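You operate a simulated robot arm through the tools that you are given. There is no shell and no other tool.

You run a simulated robot arm. Do the job below in one go: nothing can be reset, and whatever is moved stays where it is left.

Task
Set the controls near the top of the light table. At the end: the small purple dial is turned to 20; the small yellow dial is turned to 20; the small orange knob is turned to loose; the small white knob is turned to loose; whatever was shut is shut again. Leave all else as you found it, and nothing knocked over.

Only the result counts: the job must be done as asked and must still hold three seconds after the hand-in. Knocking over, shifting, dropping, spilling or breaking anything else fails it.

Robot
A 6-joint arm with a two-finger parallel gripper, fixed in place. Base frame: the origin is at the foot of the arm, x ahead of it, y to its left, z up; the work surface is at about z = 0.76. Units: m, degrees, N and s.
With the tool pointing down near the work surface it reaches from about 0.28 to 0.64 m from the base axis. Its first joint turns from -115.0 to 115.0 degrees. Payload 3.43 kg.
Tool frame: the origin (TCP) lies between the finger pads and is the grasp point; the fingertips stand 0.034 m ahead of it; z points along the fingers, y is the line along which they close. Largest opening 0.128 m; finger width 0.024, thickness 0.012; the body of the gripper, 0.048 by 0.13 m, starts 0.096 m behind the TCP.
Orientation is that of the tool frame in the base frame, as a unit quaternion [x, y, z, w]. With the fingers straight down and closing along the base's y, the tool's x points along the base's -x, its y along +y and its z along -z.

Tools
- The arm moves only by the tool drive_tool. Its argument "deltas" is a list of rows, each an object of numbers (a shift or turn left out is 0, a gripper value left out holds the last): "x", "y", "z": the shift along the tool's x, y, z in units of 250 mm (1.0 is 250 mm); "ax", "ay", "az": the turn, a rotation vector about the tool's x, y, z in units of 120 degrees (1.0 is 120 degrees). In form: [{"x": .., "y": .., "z": .., "ax": .., "ay": .., "az": ..}, ...]. A call has 1 to 20 rows; each row is the pose to reach, as a shift and turn from the pose commanded when the call began, along the tool's axes at that moment. "gripper" is the opening, from 0 (shut) to 1 (fully open), set as the call begins (left out, the last holds). A call with a number of a shift or a turn outside -1 to 1 is refused whole. Rows are played at 5 a second. More than 0.05 m and 8.6 degrees between two rows, or a gripper value outside its range, and nothing of the call is played. A pose out of reach is approached as far as the arm can. The call stops where the force on the tool passes 40 N (or 10 N more than at its start, if that is more) or the arm is blocked; 0.2 s more then pass. Each finger travels about 0.153 m/s and halts on what it meets, pressing with about 36 N; the grip force reading is that of the motor and also rises with nothing between the fingers. The clock runs only during rows and for 0.2 s after the last one: add rows that repeat a pose to give the fingers time. The reply holds the time, the measured pose of the TCP, the force on the tool along the base axes, the opening and the grip force, in the units named above and with some noise, with the torque about the TCP (base axes, N m) and any sound that the robot's microphone picked up, and new pictures: "pictures" is both (left out), scene, wrist or none.
- Cameras (640 x 400 px; columns grow to the right, rows downward): "scene" is fixed at [0.4017, -0.4996, 1.5625]; the picture's right is [0.96, 0.28, 0.00], its down [0.12, -0.42, -0.90] and it looks along [-0.25, 0.86, -0.44] (base axes); focal length 356 px, centre (320, 200). "wrist" rides on the gripper at [0.076, -0.011, -0.16] in the tool frame; the picture's right is [0.15, 0.99, 0.00], its down [-0.88, 0.13, -0.46] and it looks along [-0.45, 0.07, 0.89] (tool axes); focal length 234 px, centre (320, 200). There is no depth. A picture from a camera that has moved, and an enlarged one, comes with that camera's place and axes in the base frame and with its lens.
- slide_trunk(by): slides the trunk up (or, below 0, down) by that many m; the arm rides with it, the base frame stays. It gives what a move gives, with no picture.
- enlarge(camera, box): a new picture of the part [left, top, right, bottom] of that camera's present view, enlarged. No time passes.
- finish_job(): hands the job in; it is judged then, once.

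Nothing tells you positions but the pictures and the camera data. Unless the task says otherwise, let go and move clear before handing in.

The tools are called after "Emit:" as name(argument=value, ...) on one line, values as JSON. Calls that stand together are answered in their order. drive_tool: Moves the arm, as the interface text tells. Its arguments: {"type":"object","properties":{"deltas":{"type":"array","items":{"type":"object","properties":{"x":{"type":"number"},"y":{"type":"number"},"z":{"type":"number"},"ax":{"type":"number"},"ay":{"type":"number"},"az":{"type":"number"}}}},"gripper":{"type":"number"},"pictures":{"type":"string","enum":["both","scene","wrist","none"]}},"required":["deltas"]} The other tools are called the same way: slide_trunk (by) slides the trunk up or down; enlarge (camera, box) takes an enlarged picture of a part of a camera's view; finish_job () hands the job in.

At the start:

```text
t: 0.0
eef_pos: [0.1728, 0.4058, 1.1771]
tcp_rot: [0.001, 1.0, 0.0, 0.001]
force: [-0.1, 0.6, -0.5]
wrist_torque: [-0.01, -0.01, 0.0]
grip_width: 0.1282
gripper_force: 0.0
trunk travel left (down, up): [-0.875, 0.115]
```

scene: 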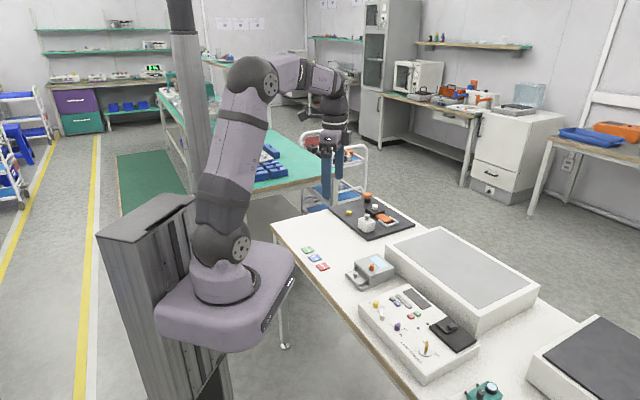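
wrist: 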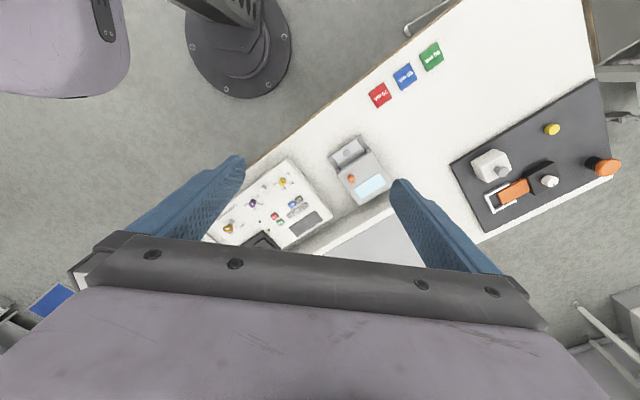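

I see a white bench with a control panel (a light table console), a gray box, a dark board with knobs, and some other things. I'll enlarge the views to identify the controls before moving.

Emit:
enlarge(camera="scene", box=[340, 270, 500, 390])

Emit:
enlarge(camera="scene", box=[320, 180, 480, 300])

Emit:
enlarge(camera="wrist", box=[200, 120, 400, 260])

Emit:
enlarge(camera="wrist", box=[440, 80, 640, 240])

Emit:
enlarge(camera="scene", box=[260, 180, 640, 400])

```text
3.33 times, centred on (420, 330) of scene
camera zoom: at [0.4017, -0.4996, 1.5625], right [0.96, 0.28, 0.0], down [0.12, -0.42, -0.9], along [-0.25, 0.86, -0.44], focal length 1186 px, centre (-13, -233)
```

zoom: 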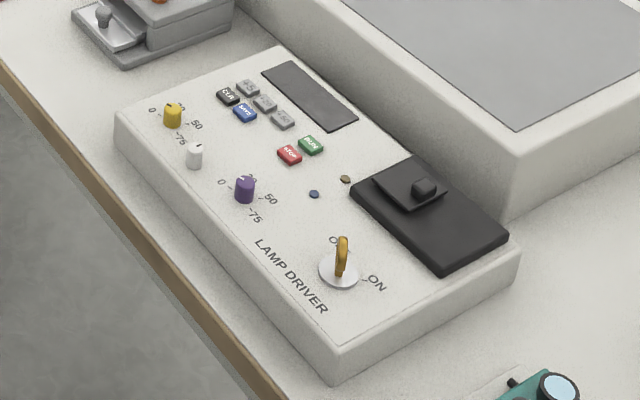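

```text
3.33 times, centred on (400, 240) of scene
camera zoom: at [0.4017, -0.4996, 1.5625], right [0.96, 0.28, 0.0], down [0.12, -0.42, -0.9], along [-0.25, 0.86, -0.44], focal length 1186 px, centre (53, 67)
```

zoom: 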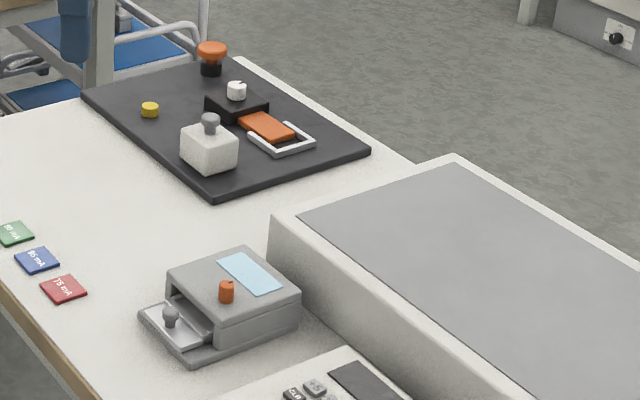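

```text
2.86 times, centred on (300, 190) of wrist
camera zoom: at [0.0998, 0.396, 1.3374], right [-0.15, 0.99, 0.0], down [0.88, 0.13, 0.46], along [0.45, 0.07, -0.89], focal length 669 px, centre (377, 229)
```

zoom: 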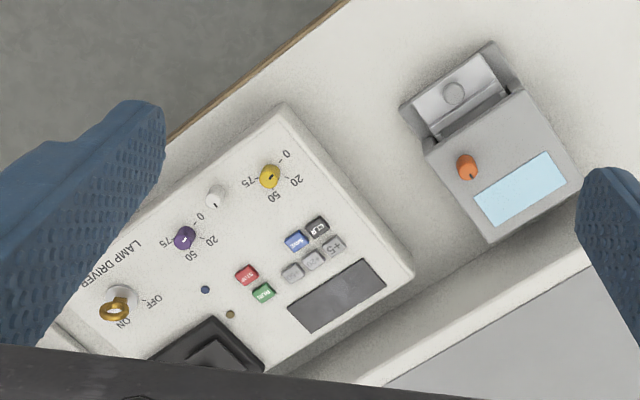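

```text
2.50 times, centred on (540, 160) of wrist
camera zoom: at [0.0998, 0.396, 1.3374], right [-0.15, 0.99, 0.0], down [0.88, 0.13, 0.46], along [0.45, 0.07, -0.89], focal length 585 px, centre (-230, 300)
```

zoom: 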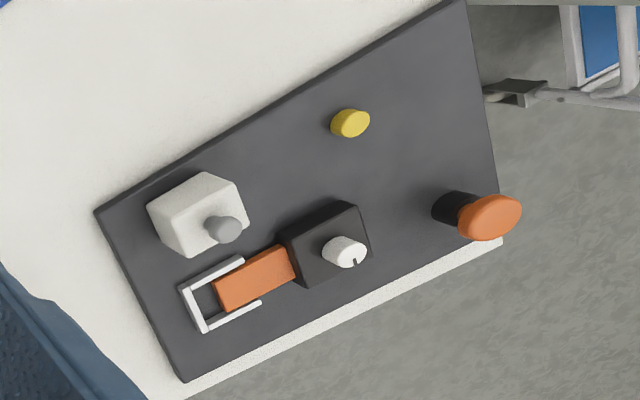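

```text
1.68 times, centred on (450, 290) of scene
camera zoom: at [0.4017, -0.4996, 1.5625], right [0.96, 0.28, 0.0], down [0.12, -0.42, -0.9], along [-0.25, 0.86, -0.44], focal length 600 px, centre (101, 48)
```

zoom: 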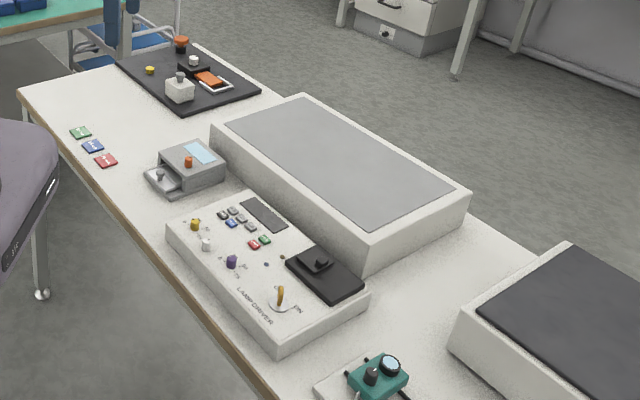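

I see the lamp-driver console with a yellow dial at about (0.33, 0.34), a purple one at about (0.40, 0.27) and a small white knob between them. There is also a gray box with an orange knob at about (0.30, 0.50). I'll move the wrist camera above the console for a closer look.

Emit:
drive_tool(deltas=[{"x": -0.094, "y": -0.048, "z": 0.05}, {"x": -0.188, "y": -0.096, "z": 0.1}, {"x": -0.28, "y": -0.144, "z": 0.15}, {"x": -0.374, "y": -0.192, "z": 0.2}, {"x": -0.468, "y": -0.24, "z": 0.25}, {"x": -0.56, "y": -0.288, "z": 0.3}, {"x": -0.654, "y": -0.336, "z": 0.35}, {"x": -0.748, "y": -0.384, "z": 0.4}])

```text
t: 1.8
eef_pos: [0.3616, 0.3104, 1.0768]
tcp_rot: [0.0, 1.0, 0.001, 0.0]
force: [-0.1, 1.0, -0.5]
wrist_torque: [0.01, 0.01, -0.03]
grip_width: 0.128
gripper_force: 0.0
trunk travel left (down, up): [-0.875, 0.115]
camera wrist: at [0.287, 0.2996, 1.2372], right [-0.15, 0.99, 0.0], down [0.88, 0.13, 0.46], along [0.45, 0.07, -0.89], focal length 234 px, centre (320, 200)
```

scene: 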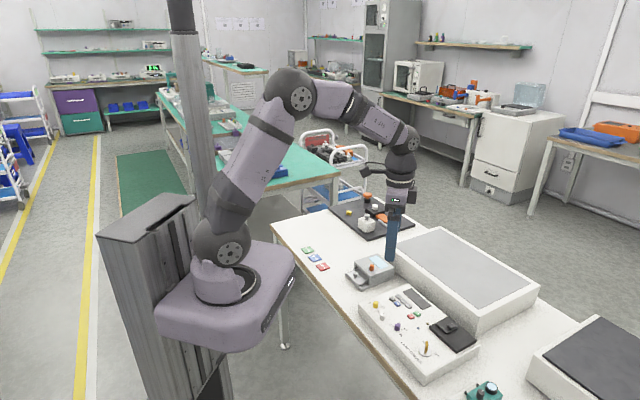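
wrist: 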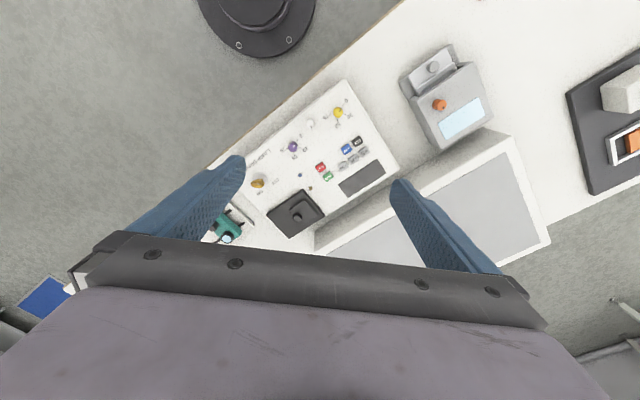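

The console is now in good view, so I'll enlarge its parts and the gray box to read the marks.

Emit:
enlarge(camera="wrist", box=[270, 80, 370, 160])

Emit:
enlarge(camera="wrist", box=[400, 40, 500, 150])

Emit:
enlarge(camera="wrist", box=[230, 140, 400, 250])

Emit:
enlarge(camera="wrist", box=[540, 40, 640, 220])

Emit:
enlarge(camera="scene", box=[340, 250, 400, 290])

```text
5.00 times, centred on (320, 120) of wrist
camera zoom: at [0.287, 0.2996, 1.2372], right [-0.15, 0.99, 0.0], down [0.88, 0.13, 0.46], along [0.45, 0.07, -0.89], focal length 1171 px, centre (320, 600)
```

zoom: 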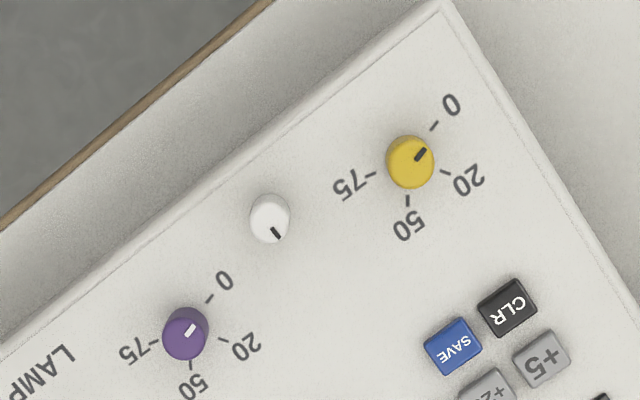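

```text
3.64 times, centred on (450, 95) of wrist
camera zoom: at [0.287, 0.2996, 1.2372], right [-0.15, 0.99, 0.0], down [0.88, 0.13, 0.46], along [0.45, 0.07, -0.89], focal length 852 px, centre (-153, 582)
```

zoom: 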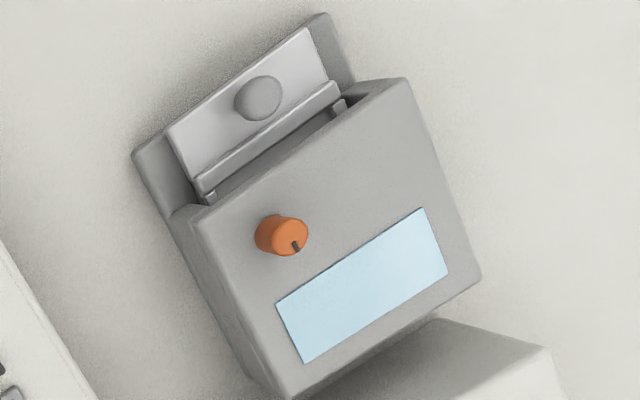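

```text
3.64 times, centred on (315, 195) of wrist
camera zoom: at [0.287, 0.2996, 1.2372], right [-0.15, 0.99, 0.0], down [0.88, 0.13, 0.46], along [0.45, 0.07, -0.89], focal length 852 px, centre (338, 218)
```

zoom: 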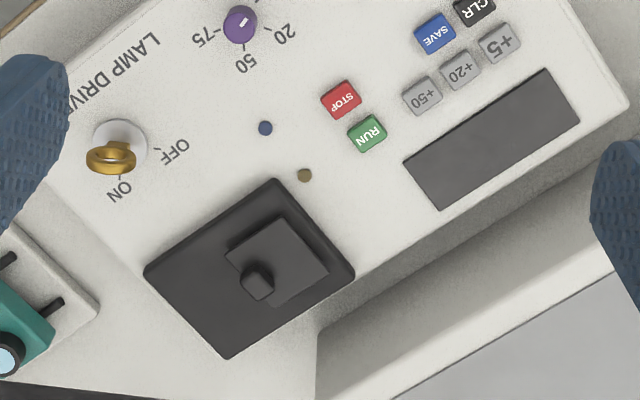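

```text
2.22 times, centred on (590, 130) of wrist
camera zoom: at [0.287, 0.2996, 1.2372], right [-0.15, 0.99, 0.0], down [0.88, 0.13, 0.46], along [0.45, 0.07, -0.89], focal length 520 px, centre (-280, 356)
```

zoom: 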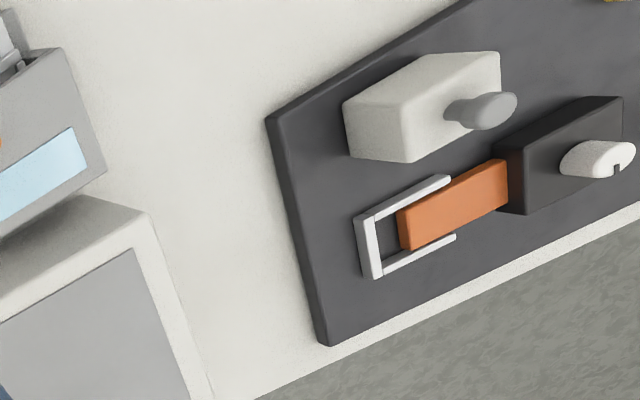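

```text
10.00 times, centred on (370, 270) of scene
camera zoom: at [0.4017, -0.4996, 1.5625], right [0.96, 0.28, 0.0], down [0.12, -0.42, -0.9], along [-0.25, 0.86, -0.44], focal length 3560 px, centre (-180, -500)
```

zoom: 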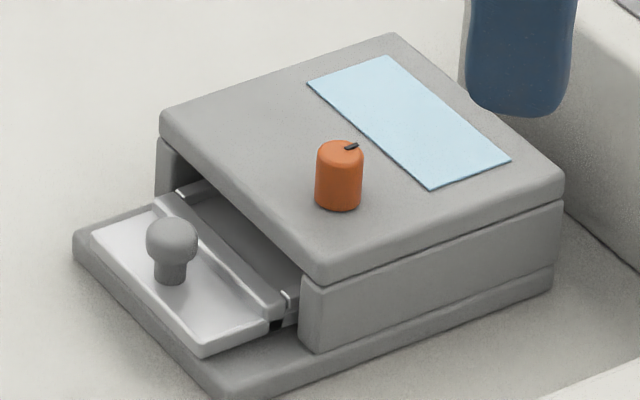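

The white knob sits on the console and the orange one on the gray box, and neither shows "loose" writing yet. I'll enlarge more closely to look for labels and pointer marks.

Emit:
enlarge(camera="wrist", box=[322, 95, 354, 127])

Emit:
enlarge(camera="wrist", box=[276, 130, 308, 162])

Emit:
enlarge(camera="wrist", box=[298, 108, 326, 136])

Emit:
enlarge(camera="wrist", box=[424, 90, 456, 120])

Emit:
enlarge(camera="scene", box=[335, 185, 425, 245])

Emit:
enlarge(camera="scene", box=[355, 290, 415, 340])

Emit:
enlarge(camera="scene", box=[420, 310, 480, 360])

Emit:
enlarge(camera="scene", box=[440, 360, 520, 400])

```text
12.50 times, centred on (338, 111) of wrist
camera zoom: at [0.287, 0.2996, 1.2372], right [-0.15, 0.99, 0.0], down [0.88, 0.13, 0.46], along [0.45, 0.07, -0.89], focal length 2927 px, centre (95, 1312)
```

zoom: 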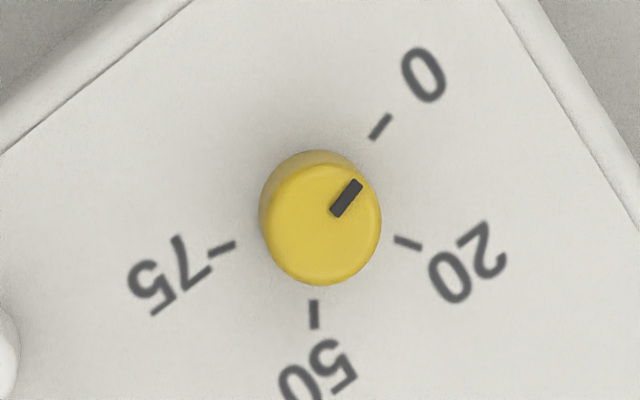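

```text
12.50 times, centred on (292, 146) of wrist
camera zoom: at [0.287, 0.2996, 1.2372], right [-0.15, 0.99, 0.0], down [0.88, 0.13, 0.46], along [0.45, 0.07, -0.89], focal length 2927 px, centre (670, 875)
```

zoom: 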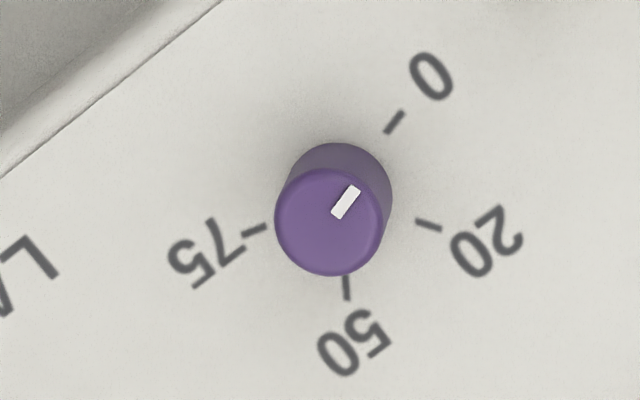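

```text
14.29 times, centred on (312, 122) of wrist
camera zoom: at [0.287, 0.2996, 1.2372], right [-0.15, 0.99, 0.0], down [0.88, 0.13, 0.46], along [0.45, 0.07, -0.89], focal length 3345 px, centre (434, 1314)
```

zoom: 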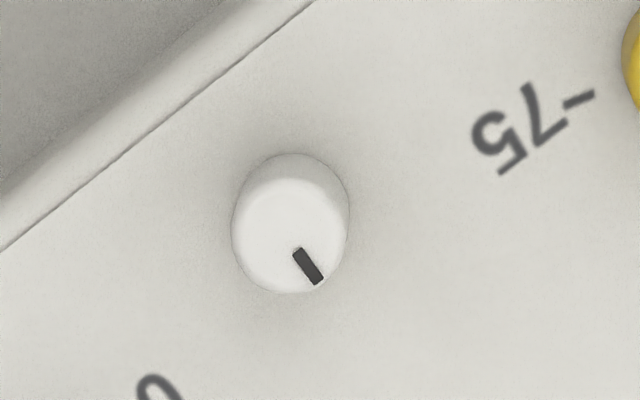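

```text
13.33 times, centred on (440, 105) of wrist
camera zoom: at [0.287, 0.2996, 1.2372], right [-0.15, 0.99, 0.0], down [0.88, 0.13, 0.46], along [0.45, 0.07, -0.89], focal length 3122 px, centre (-1280, 1467)
```

zoom: 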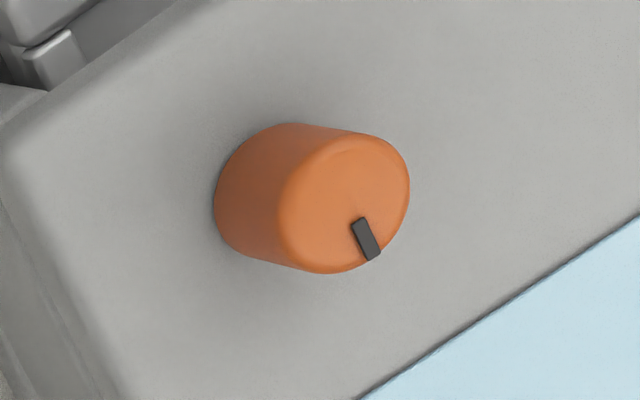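

```text
6.67 times, centred on (380, 215) of scene
camera zoom: at [0.4017, -0.4996, 1.5625], right [0.96, 0.28, 0.0], down [0.12, -0.42, -0.9], along [-0.25, 0.86, -0.44], focal length 2373 px, centre (-80, 100)
```

zoom: 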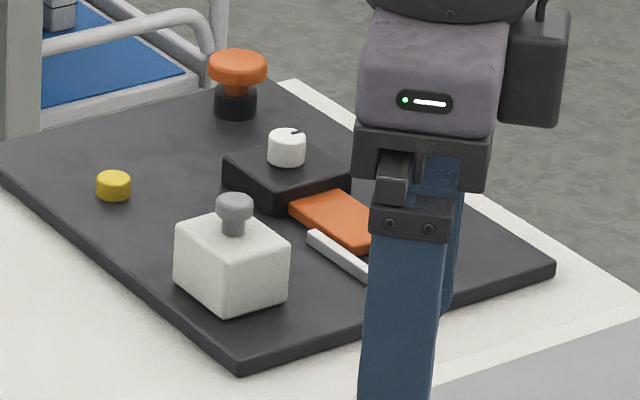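

```text
8.00 times, centred on (385, 315) of scene
camera zoom: at [0.4017, -0.4996, 1.5625], right [0.96, 0.28, 0.0], down [0.12, -0.42, -0.9], along [-0.25, 0.86, -0.44], focal length 2848 px, centre (-200, -720)
```

zoom: 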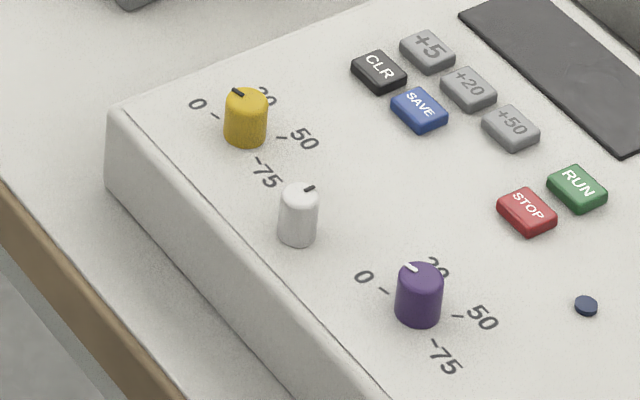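

```text
8.00 times, centred on (450, 335) of scene
camera zoom: at [0.4017, -0.4996, 1.5625], right [0.96, 0.28, 0.0], down [0.12, -0.42, -0.9], along [-0.25, 0.86, -0.44], focal length 2848 px, centre (-720, -880)
```

zoom: 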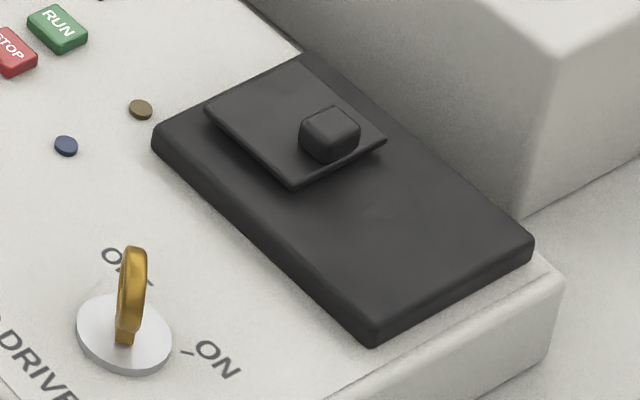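

```text
8.00 times, centred on (480, 380) of scene
camera zoom: at [0.4017, -0.4996, 1.5625], right [0.96, 0.28, 0.0], down [0.12, -0.42, -0.9], along [-0.25, 0.86, -0.44], focal length 2848 px, centre (-960, -1240)
```

zoom: 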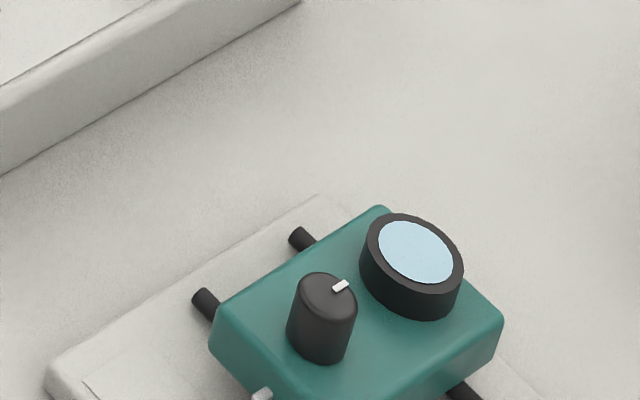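

Both dials point at 0, and the white and orange knobs both point "up" the panel, with no labels. The dark board's controls are about 1.0 m away, out of reach, so the console and gray box carry the controls I want. I'll hover above the white knob at about (0.358, 0.292), with the fingers turned to close across the console.

Emit:
drive_tool(deltas=[{"x": 0.0, "y": -0.01, "z": 0.07, "az": 0.0625}, {"x": 0.003, "y": -0.02, "z": 0.14, "az": 0.125}, {"x": 0.006, "y": -0.035, "z": 0.21, "az": 0.1875}, {"x": 0.009, "y": -0.05, "z": 0.28, "az": 0.25}, {"x": 0.012, "y": -0.065, "z": 0.35, "az": 0.3125}, {"x": 0.0144, "y": -0.0736, "z": 0.42, "az": 0.375}, {"x": 0.0144, "y": -0.0736, "z": 0.5, "az": 0.375}, {"x": 0.0144, "y": -0.0736, "z": 0.5, "az": 0.375}], gripper=0.3)

```text
t: 3.6
eef_pos: [0.358, 0.292, 0.953]
tcp_rot: [0.383, 0.924, 0.0, 0.0]
force: [-0.4, -0.7, 0.5]
wrist_torque: [0.03, 0.0, -0.02]
grip_width: 0.0383
gripper_force: 0.1
trunk travel left (down, up): [-0.875, 0.115]
camera wrist: at [0.2974, 0.3385, 1.1126], right [0.6, 0.8, 0.0], down [0.71, -0.53, 0.46], along [0.37, -0.27, -0.89], focal length 234 px, centre (320, 200)
```

scene: 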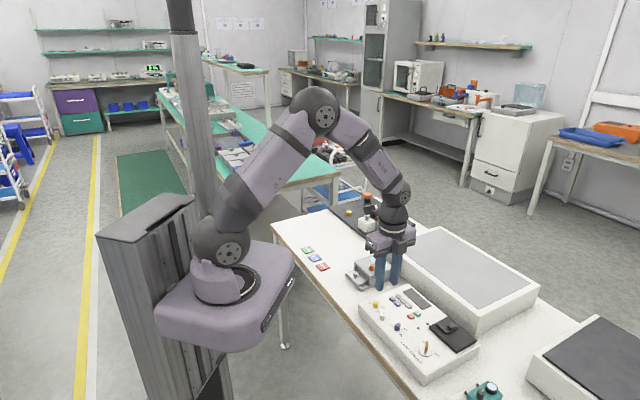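
wrist: 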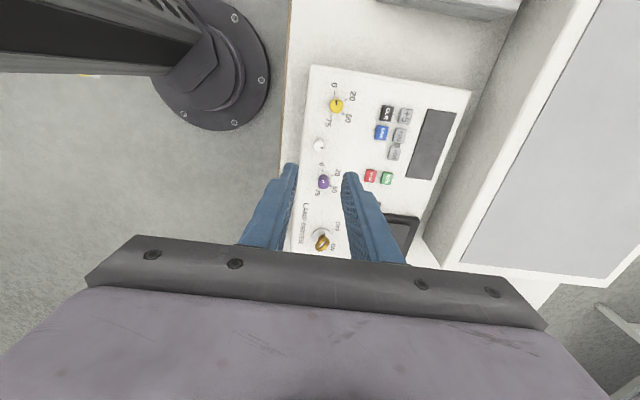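

The white knob appears right where the tool axis should meet it. I'll enlarge to measure the offset precisely before going down.

Emit:
enlarge(camera="wrist", box=[295, 125, 345, 165])

Emit:
enlarge(camera="wrist", box=[305, 160, 345, 200])

Emit:
enlarge(camera="scene", box=[350, 240, 430, 340])

```text
10.00 times, centred on (320, 145) of wrist
camera zoom: at [0.2974, 0.3385, 1.1126], right [0.6, 0.8, 0.0], down [0.71, -0.53, 0.46], along [0.37, -0.27, -0.89], focal length 2342 px, centre (320, 750)
```

zoom: 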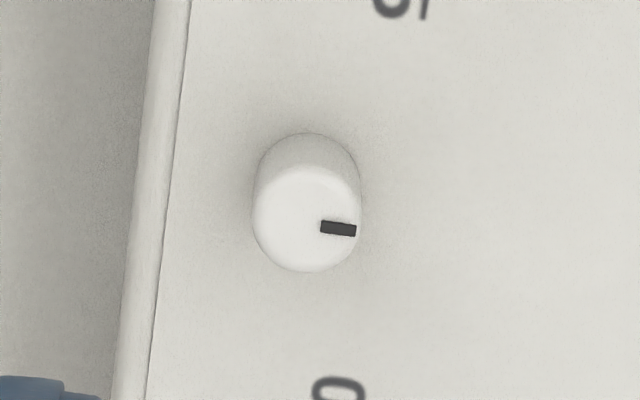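

```text
10.00 times, centred on (325, 180) of wrist
camera zoom: at [0.2974, 0.3385, 1.1126], right [0.6, 0.8, 0.0], down [0.71, -0.53, 0.46], along [0.37, -0.27, -0.89], focal length 2342 px, centre (270, 400)
```

zoom: 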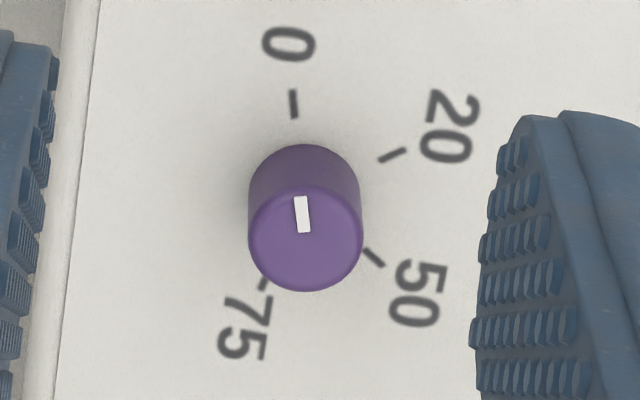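

```text
4.00 times, centred on (390, 290) of scene
camera zoom: at [0.4017, -0.4996, 1.5625], right [0.96, 0.28, 0.0], down [0.12, -0.42, -0.9], along [-0.25, 0.86, -0.44], focal length 1424 px, centre (40, -160)
```

zoom: 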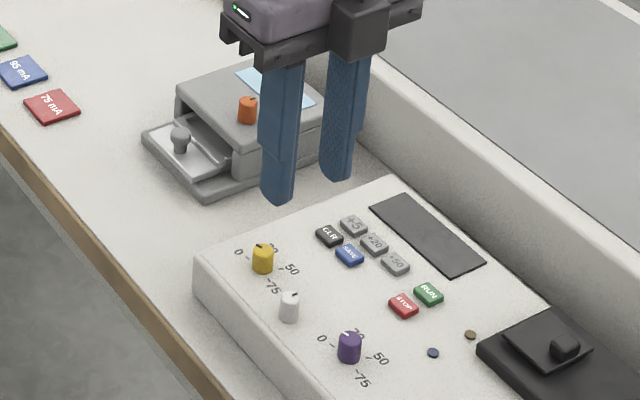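

The white knob is about 13 mm wide and 16 mm tall, its base near z = 0.800, and about 1 mm off the tool axis. I'll go down to just above it and check the alignment again.

Emit:
drive_tool(deltas=[{"x": 0.001, "y": -0.001, "z": 0.1}, {"x": 0.002, "y": -0.002, "z": 0.2}, {"x": 0.0028, "y": -0.0032, "z": 0.27}, {"x": 0.0028, "y": -0.0032, "z": 0.328}, {"x": 0.0028, "y": -0.0032, "z": 0.328}], gripper=0.3)

Emit:
enlarge(camera="wrist", box=[270, 130, 370, 200])

Emit:
enlarge(camera="scene", box=[350, 270, 430, 340])

```text
t: 4.8
eef_pos: [0.3568, 0.2927, 0.8697]
tcp_rot: [0.382, 0.924, 0.0, 0.0]
force: [0.8, 0.0, -0.2]
wrist_torque: [-0.02, 0.03, 0.04]
grip_width: 0.0384
gripper_force: 0.1
trunk travel left (down, up): [-0.875, 0.115]
camera wrist: at [0.2966, 0.3384, 1.0299], right [0.6, 0.8, 0.0], down [0.71, -0.53, 0.46], along [0.37, -0.27, -0.89], focal length 234 px, centre (320, 200)
```

scene: 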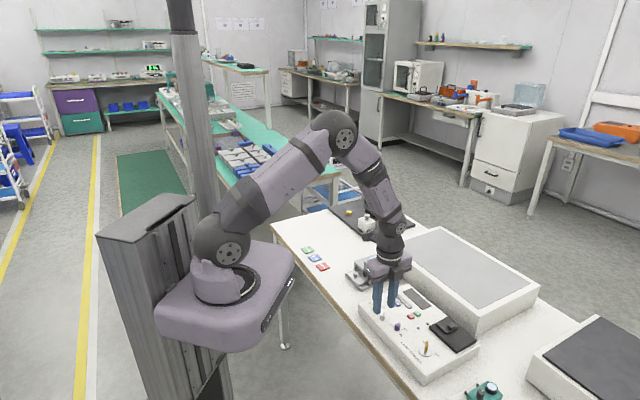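
wrist: 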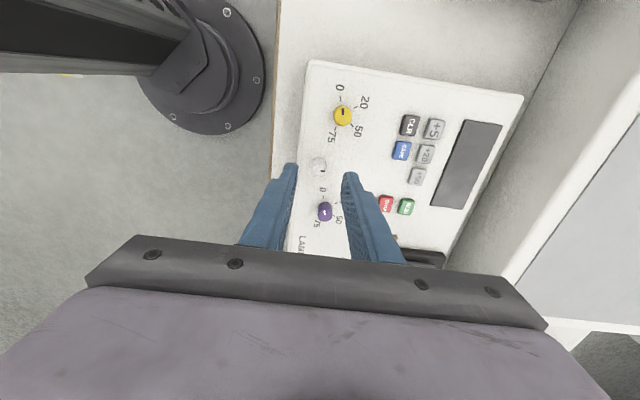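

```text
5.71 times, centred on (320, 165) of wrist
camera zoom: at [0.2966, 0.3384, 1.0299], right [0.6, 0.8, 0.0], down [0.71, -0.53, 0.46], along [0.37, -0.27, -0.89], focal length 1338 px, centre (320, 400)
```

zoom: 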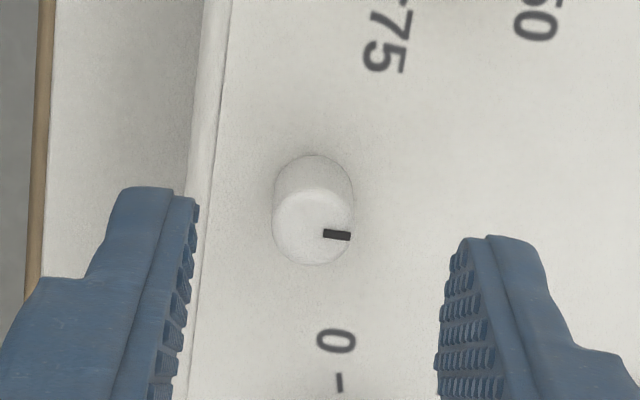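

```text
5.71 times, centred on (390, 305) of scene
camera zoom: at [0.4017, -0.4996, 1.5625], right [0.96, 0.28, 0.0], down [0.12, -0.42, -0.9], along [-0.25, 0.86, -0.44], focal length 2034 px, centre (-80, -400)
```

zoom: 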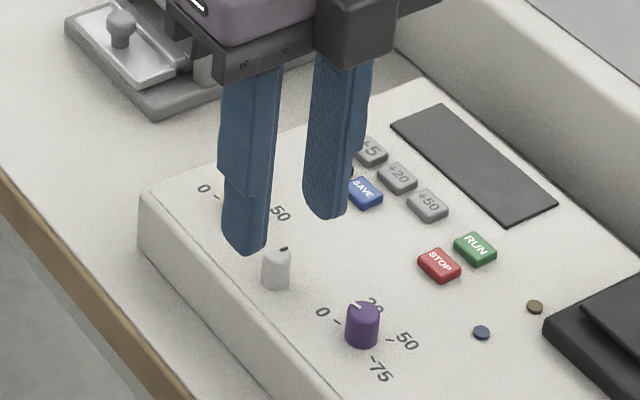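

The knob sits about 0.7 mm off the axis in both directions. I'll correct that, go down around it with the fingers still open, and look before closing.

Emit:
drive_tool(deltas=[{"x": 0.0028, "y": -0.0032, "z": 0.03}, {"x": 0.0028, "y": -0.0032, "z": 0.06}, {"x": 0.0028, "y": -0.0032, "z": 0.09}, {"x": 0.0028, "y": -0.0032, "z": 0.12}, {"x": 0.0028, "y": -0.0032, "z": 0.12}], gripper=0.3)

Emit:
enlarge(camera="wrist", box=[270, 140, 370, 210])

Emit:
enlarge(camera="scene", box=[350, 270, 430, 340])

```text
t: 6.0
eef_pos: [0.3561, 0.2912, 0.8398]
tcp_rot: [0.383, 0.924, 0.0, 0.0]
force: [-0.2, -0.1, -0.9]
wrist_torque: [0.02, 0.05, -0.01]
grip_width: 0.0386
gripper_force: 0.2
trunk travel left (down, up): [-0.875, 0.115]
camera wrist: at [0.2956, 0.3383, 1.0003], right [0.6, 0.8, 0.0], down [0.71, -0.53, 0.46], along [0.37, -0.27, -0.89], focal length 234 px, centre (320, 200)
```

scene: 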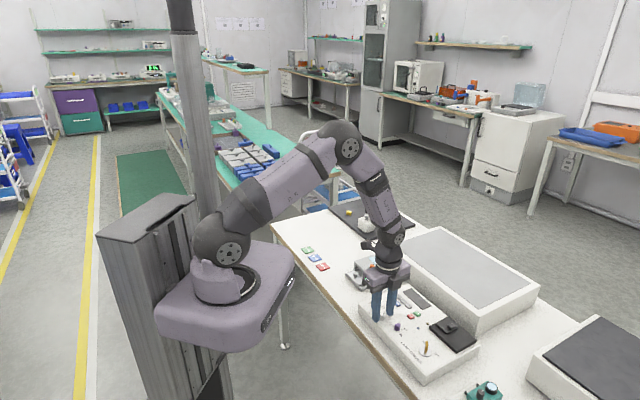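
wrist: 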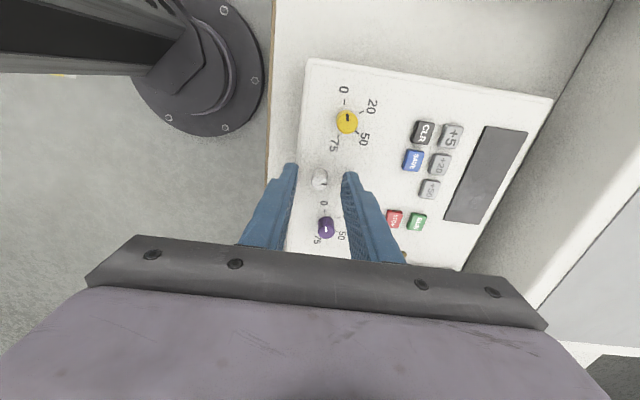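

```text
5.71 times, centred on (320, 175) of wrist
camera zoom: at [0.2956, 0.3383, 1.0003], right [0.6, 0.8, 0.0], down [0.71, -0.53, 0.46], along [0.37, -0.27, -0.89], focal length 1338 px, centre (320, 343)
```

zoom: 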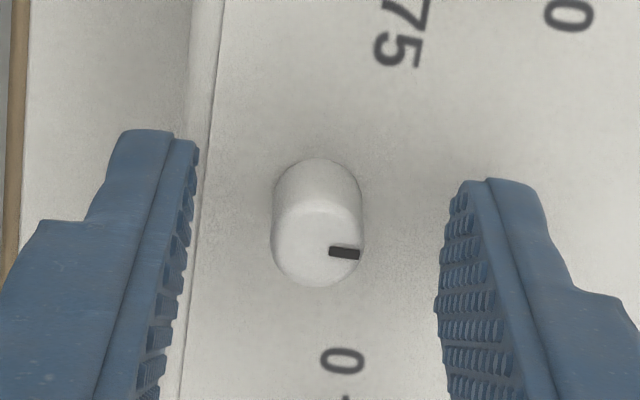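

```text
5.71 times, centred on (390, 305) of scene
camera zoom: at [0.4017, -0.4996, 1.5625], right [0.96, 0.28, 0.0], down [0.12, -0.42, -0.9], along [-0.25, 0.86, -0.44], focal length 2034 px, centre (-80, -400)
```

zoom: 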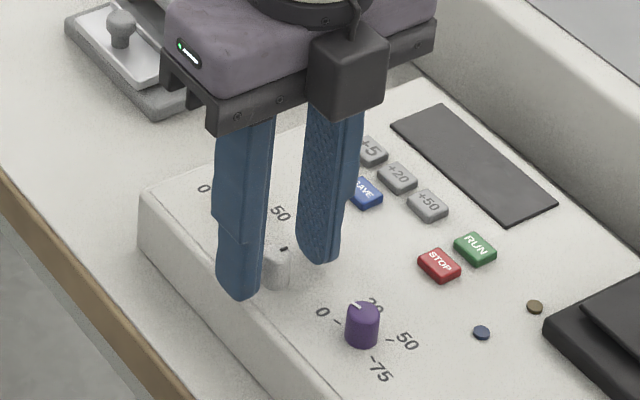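

The knob is centred between the fingers. I'll go down 2.5 mm more and close on it.

Emit:
drive_tool(deltas=[{"z": 0.005}, {"z": 0.01}, {"z": 0.01}], gripper=0.3, pictures="none")

Emit:
drive_tool(deltas=[{"z": 0}, {"z": 0}, {"z": 0}, {"z": 0}], gripper=0.0)

Emit:
enlarge(camera="wrist", box=[270, 140, 370, 210])

```text
t: 6.8
eef_pos: [0.3561, 0.2924, 0.8389]
tcp_rot: [0.383, 0.924, 0.001, 0.0]
force: [-0.1, 0.3, -0.3]
wrist_torque: [0.0, -0.02, 0.0]
grip_width: 0.0383
gripper_force: 0.0
trunk travel left (down, up): [-0.875, 0.115]
```

```text
t: 7.8
eef_pos: [0.3557, 0.2925, 0.8378]
tcp_rot: [0.382, 0.924, 0.001, 0.0]
force: [-1.7, -1.7, -1.6]
wrist_torque: [0.21, -0.24, 0.0]
grip_width: 0.0135
gripper_force: 45.1
trunk travel left (down, up): [-0.875, 0.115]
camera wrist: at [0.2953, 0.3382, 0.9977], right [0.6, 0.8, 0.0], down [0.71, -0.53, 0.46], along [0.37, -0.27, -0.89], focal length 234 px, centre (320, 200)
```

scene: 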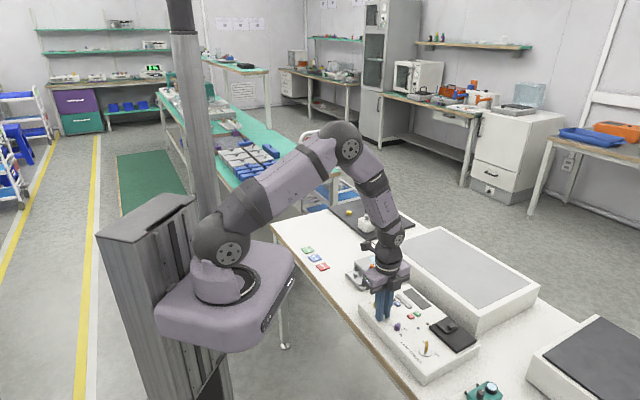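
wrist: 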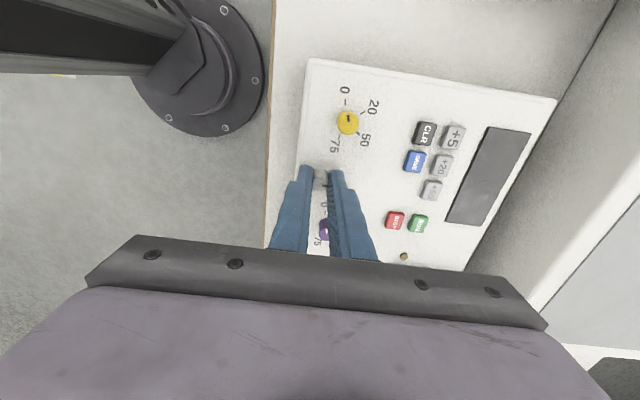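

```text
5.71 times, centred on (320, 175) of wrist
camera zoom: at [0.2953, 0.3382, 0.9977], right [0.6, 0.8, 0.0], down [0.71, -0.53, 0.46], along [0.37, -0.27, -0.89], focal length 1338 px, centre (320, 343)
```

zoom: 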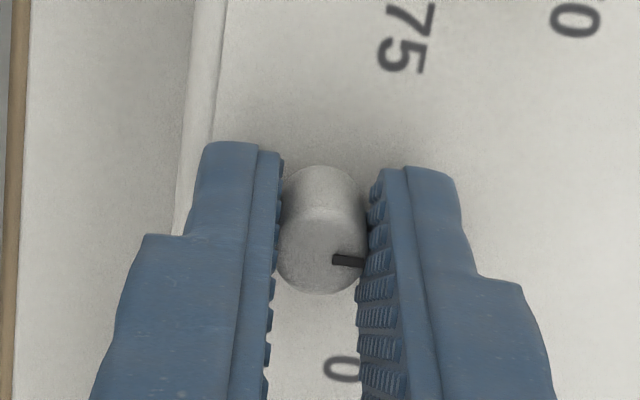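

The fingers hold the white knob, 13.5 mm wide, with almost no side force. I'll turn it 15 degrees counter-clockwise, the usual loosening direction, and read the torque.

Emit:
drive_tool(deltas=[{"az": -0.025}, {"az": -0.05}, {"az": -0.075}, {"az": -0.1}, {"az": -0.125}], gripper=0.0, pictures="wrist")

Emit:
enlarge(camera="wrist", box=[270, 140, 370, 210])

```text
t: 9.0
eef_pos: [0.3548, 0.292, 0.8376]
tcp_rot: [0.258, 0.966, 0.0, 0.0]
force: [-1.5, -3.0, -5.7]
wrist_torque: [0.1, -0.48, 0.0]
grip_width: 0.0137
gripper_force: 44.8
trunk travel left (down, up): [-0.875, 0.115]
camera wrist: at [0.2856, 0.3206, 0.9978], right [0.37, 0.93, 0.0], down [0.83, -0.33, 0.46], along [0.42, -0.17, -0.89], focal length 234 px, centre (320, 200)
```

wrist: 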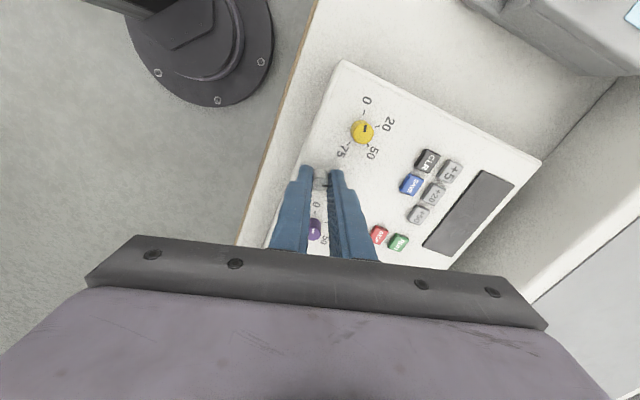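

```text
5.71 times, centred on (320, 175) of wrist
camera zoom: at [0.2856, 0.3206, 0.9978], right [0.37, 0.93, 0.0], down [0.83, -0.33, 0.46], along [0.42, -0.17, -0.89], focal length 1338 px, centre (320, 343)
```

zoom: 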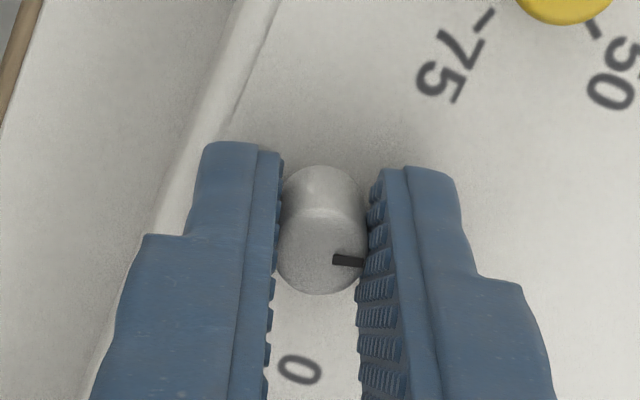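

The white knob turns with the fingers at no noticeable torque. I'll keep going counter-clockwise, watching for a stop or click.

Emit:
drive_tool(deltas=[{"az": -0.025}, {"az": -0.05}, {"az": -0.075}, {"az": -0.1}, {"az": -0.125}, {"az": -0.15}, {"az": -0.175}, {"az": -0.2}, {"az": -0.225}, {"az": -0.25}], gripper=0.0, pictures="wrist")

Emit:
enlarge(camera="wrist", box=[270, 140, 370, 210])

```text
t: 11.2
eef_pos: [0.3546, 0.2923, 0.8378]
tcp_rot: [-0.001, 1.0, -0.001, 0.0]
force: [-3.2, -2.2, -7.8]
wrist_torque: [0.3, 0.17, -0.02]
grip_width: 0.0135
gripper_force: 44.7
trunk travel left (down, up): [-0.875, 0.115]
camera wrist: at [0.2811, 0.2811, 0.9978], right [-0.15, 0.99, 0.0], down [0.88, 0.13, 0.46], along [0.45, 0.07, -0.89], focal length 234 px, centre (320, 200)
```

wrist: 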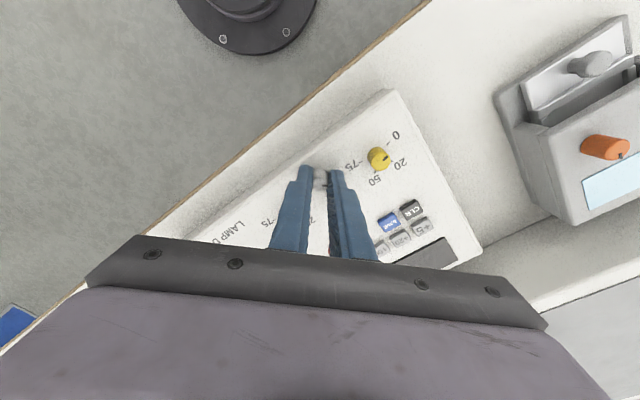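

```text
5.71 times, centred on (320, 175) of wrist
camera zoom: at [0.2811, 0.2811, 0.9978], right [-0.15, 0.99, 0.0], down [0.88, 0.13, 0.46], along [0.45, 0.07, -0.89], focal length 1338 px, centre (320, 343)
```

zoom: 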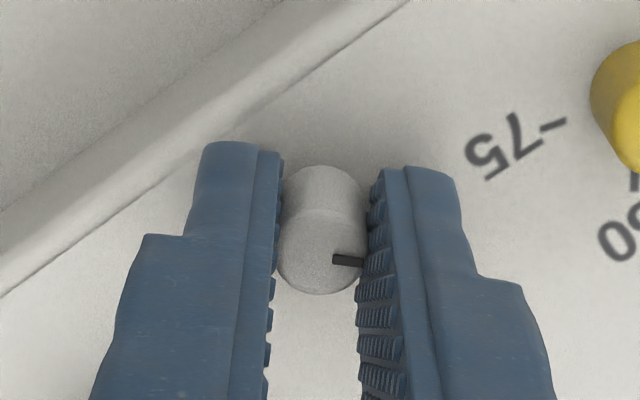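

It has turned 45 degrees and still moves freely. I'll continue in the same direction.

Emit:
drive_tool(deltas=[{"az": -0.025}, {"az": -0.05}, {"az": -0.075}, {"az": -0.1}, {"az": -0.125}, {"az": -0.15}, {"az": -0.175}, {"az": -0.2}, {"az": -0.225}, {"az": -0.25}], gripper=0.0, pictures="wrist")

Emit:
enlarge(camera="wrist", box=[270, 140, 370, 210])

```text
t: 13.4
eef_pos: [0.3551, 0.2919, 0.837]
tcp_rot: [-0.259, 0.966, 0.0, -0.001]
force: [-4.1, -2.5, -6.8]
wrist_torque: [0.35, 0.21, -0.03]
grip_width: 0.0138
gripper_force: 44.4
trunk travel left (down, up): [-0.875, 0.115]
camera wrist: at [0.297, 0.2448, 0.9979], right [-0.62, 0.78, 0.0], down [0.7, 0.55, 0.45], along [0.36, 0.28, -0.89], focal length 234 px, centre (320, 200)
```

wrist: 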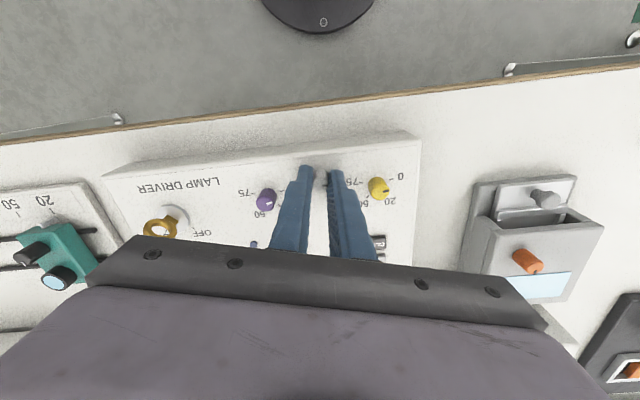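

```text
5.71 times, centred on (320, 175) of wrist
camera zoom: at [0.297, 0.2448, 0.9979], right [-0.62, 0.78, 0.0], down [0.7, 0.55, 0.45], along [0.36, 0.28, -0.89], focal length 1338 px, centre (320, 343)
```

zoom: 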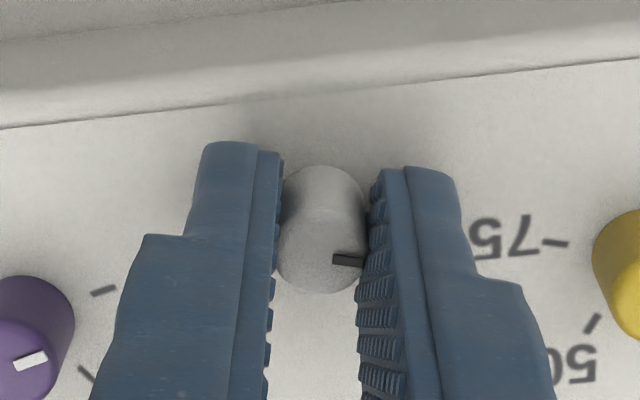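

It has turned 75 degrees with the knob following. I'll continue in smaller bites to feel for the end.

Emit:
drive_tool(deltas=[{"az": -0.025}, {"az": -0.05}, {"az": -0.075}, {"az": -0.1}, {"az": -0.125}, {"az": -0.15}], gripper=0.0, pictures="wrist")

Emit:
enlarge(camera="wrist", box=[270, 140, 370, 210])

```text
t: 14.8
eef_pos: [0.3555, 0.2919, 0.8373]
tcp_rot: [-0.407, 0.913, 0.0, 0.0]
force: [-2.1, -3.6, -5.8]
wrist_torque: [-0.86, 0.2, 0.0]
grip_width: 0.0137
gripper_force: 45.0
trunk travel left (down, up): [-0.875, 0.115]
camera wrist: at [0.3146, 0.2286, 0.9979], right [-0.83, 0.55, 0.0], down [0.49, 0.74, 0.46], along [0.25, 0.38, -0.89], focal length 234 px, centre (320, 200)
```

wrist: 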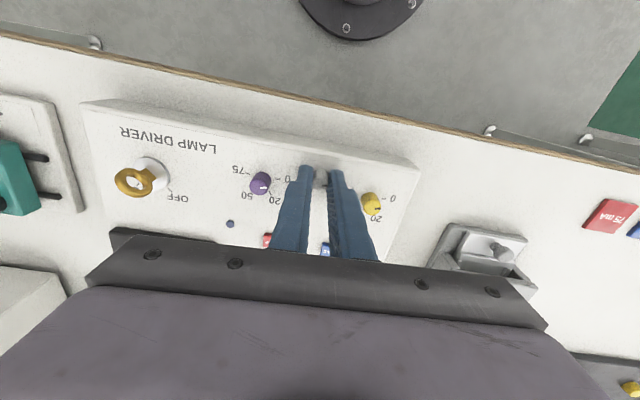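

```text
5.71 times, centred on (320, 175) of wrist
camera zoom: at [0.3146, 0.2286, 0.9979], right [-0.83, 0.55, 0.0], down [0.49, 0.74, 0.46], along [0.25, 0.38, -0.89], focal length 1338 px, centre (320, 343)
```

zoom: 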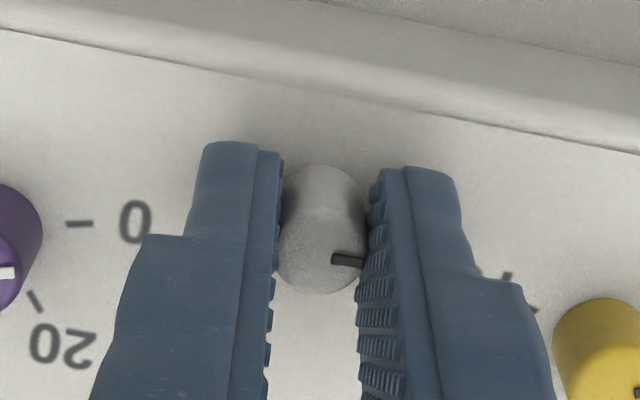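

It has turned 93 degrees and still no stop. I'll go further in the same direction.

Emit:
drive_tool(deltas=[{"az": -0.025}, {"az": -0.05}, {"az": -0.075}, {"az": -0.1}, {"az": -0.125}, {"az": -0.15}], gripper=0.0, pictures="wrist")

Emit:
enlarge(camera="wrist", box=[270, 140, 370, 210])

```text
t: 16.2
eef_pos: [0.3553, 0.2923, 0.8376]
tcp_rot: [-0.544, 0.839, 0.0, 0.0]
force: [-3.9, -5.0, -5.5]
wrist_torque: [-0.21, -0.24, 0.04]
grip_width: 0.0137
gripper_force: 45.4
trunk travel left (down, up): [-0.875, 0.115]
camera wrist: at [0.3363, 0.2186, 0.9978], right [-0.96, 0.27, 0.0], down [0.24, 0.86, 0.46], along [0.12, 0.44, -0.89], focal length 234 px, centre (320, 200)
```

wrist: 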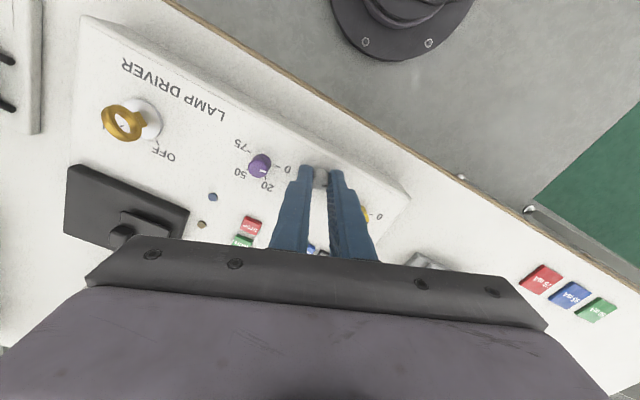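

```text
5.71 times, centred on (320, 175) of wrist
camera zoom: at [0.3363, 0.2186, 0.9978], right [-0.96, 0.27, 0.0], down [0.24, 0.86, 0.46], along [0.12, 0.44, -0.89], focal length 1338 px, centre (320, 343)
```

zoom: 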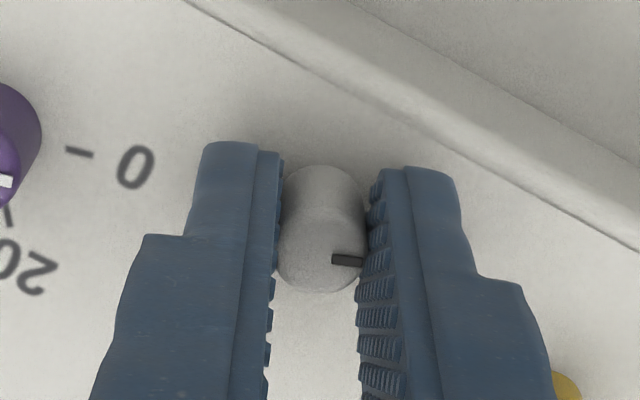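

It has turned 111 degrees with no stop felt. I'll keep going a little further.

Emit:
drive_tool(deltas=[{"az": -0.025}, {"az": -0.05}, {"az": -0.075}, {"az": -0.1}, {"az": -0.125}, {"az": -0.15}], gripper=0.0, pictures="wrist")

Emit:
enlarge(camera="wrist", box=[270, 140, 370, 210])

```text
t: 17.6
eef_pos: [0.3551, 0.2929, 0.8372]
tcp_rot: [-0.669, 0.743, -0.001, 0.0]
force: [-4.0, -5.3, -4.6]
wrist_torque: [-0.19, -0.27, 0.0]
grip_width: 0.0136
gripper_force: 44.9
trunk travel left (down, up): [-0.875, 0.115]
camera wrist: at [0.3601, 0.2159, 0.9978], right [-1.0, -0.04, 0.0], down [-0.04, 0.89, 0.46], along [-0.02, 0.46, -0.89], focal length 234 px, centre (320, 200)
```

wrist: 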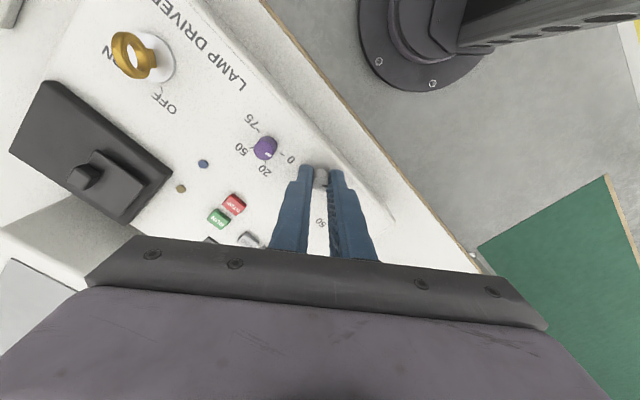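

```text
5.71 times, centred on (320, 175) of wrist
camera zoom: at [0.3601, 0.2159, 0.9978], right [-1.0, -0.04, 0.0], down [-0.04, 0.89, 0.46], along [-0.02, 0.46, -0.89], focal length 1338 px, centre (320, 343)
```

zoom: 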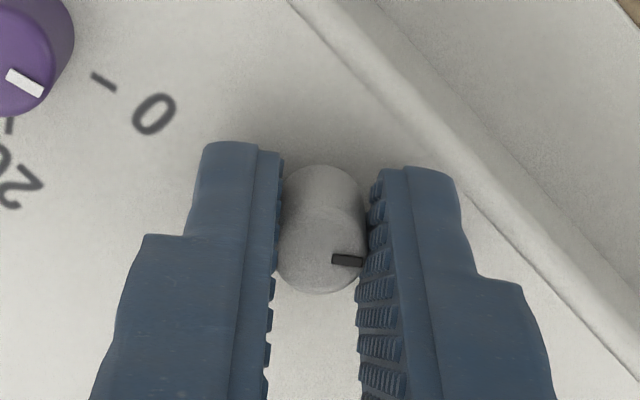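

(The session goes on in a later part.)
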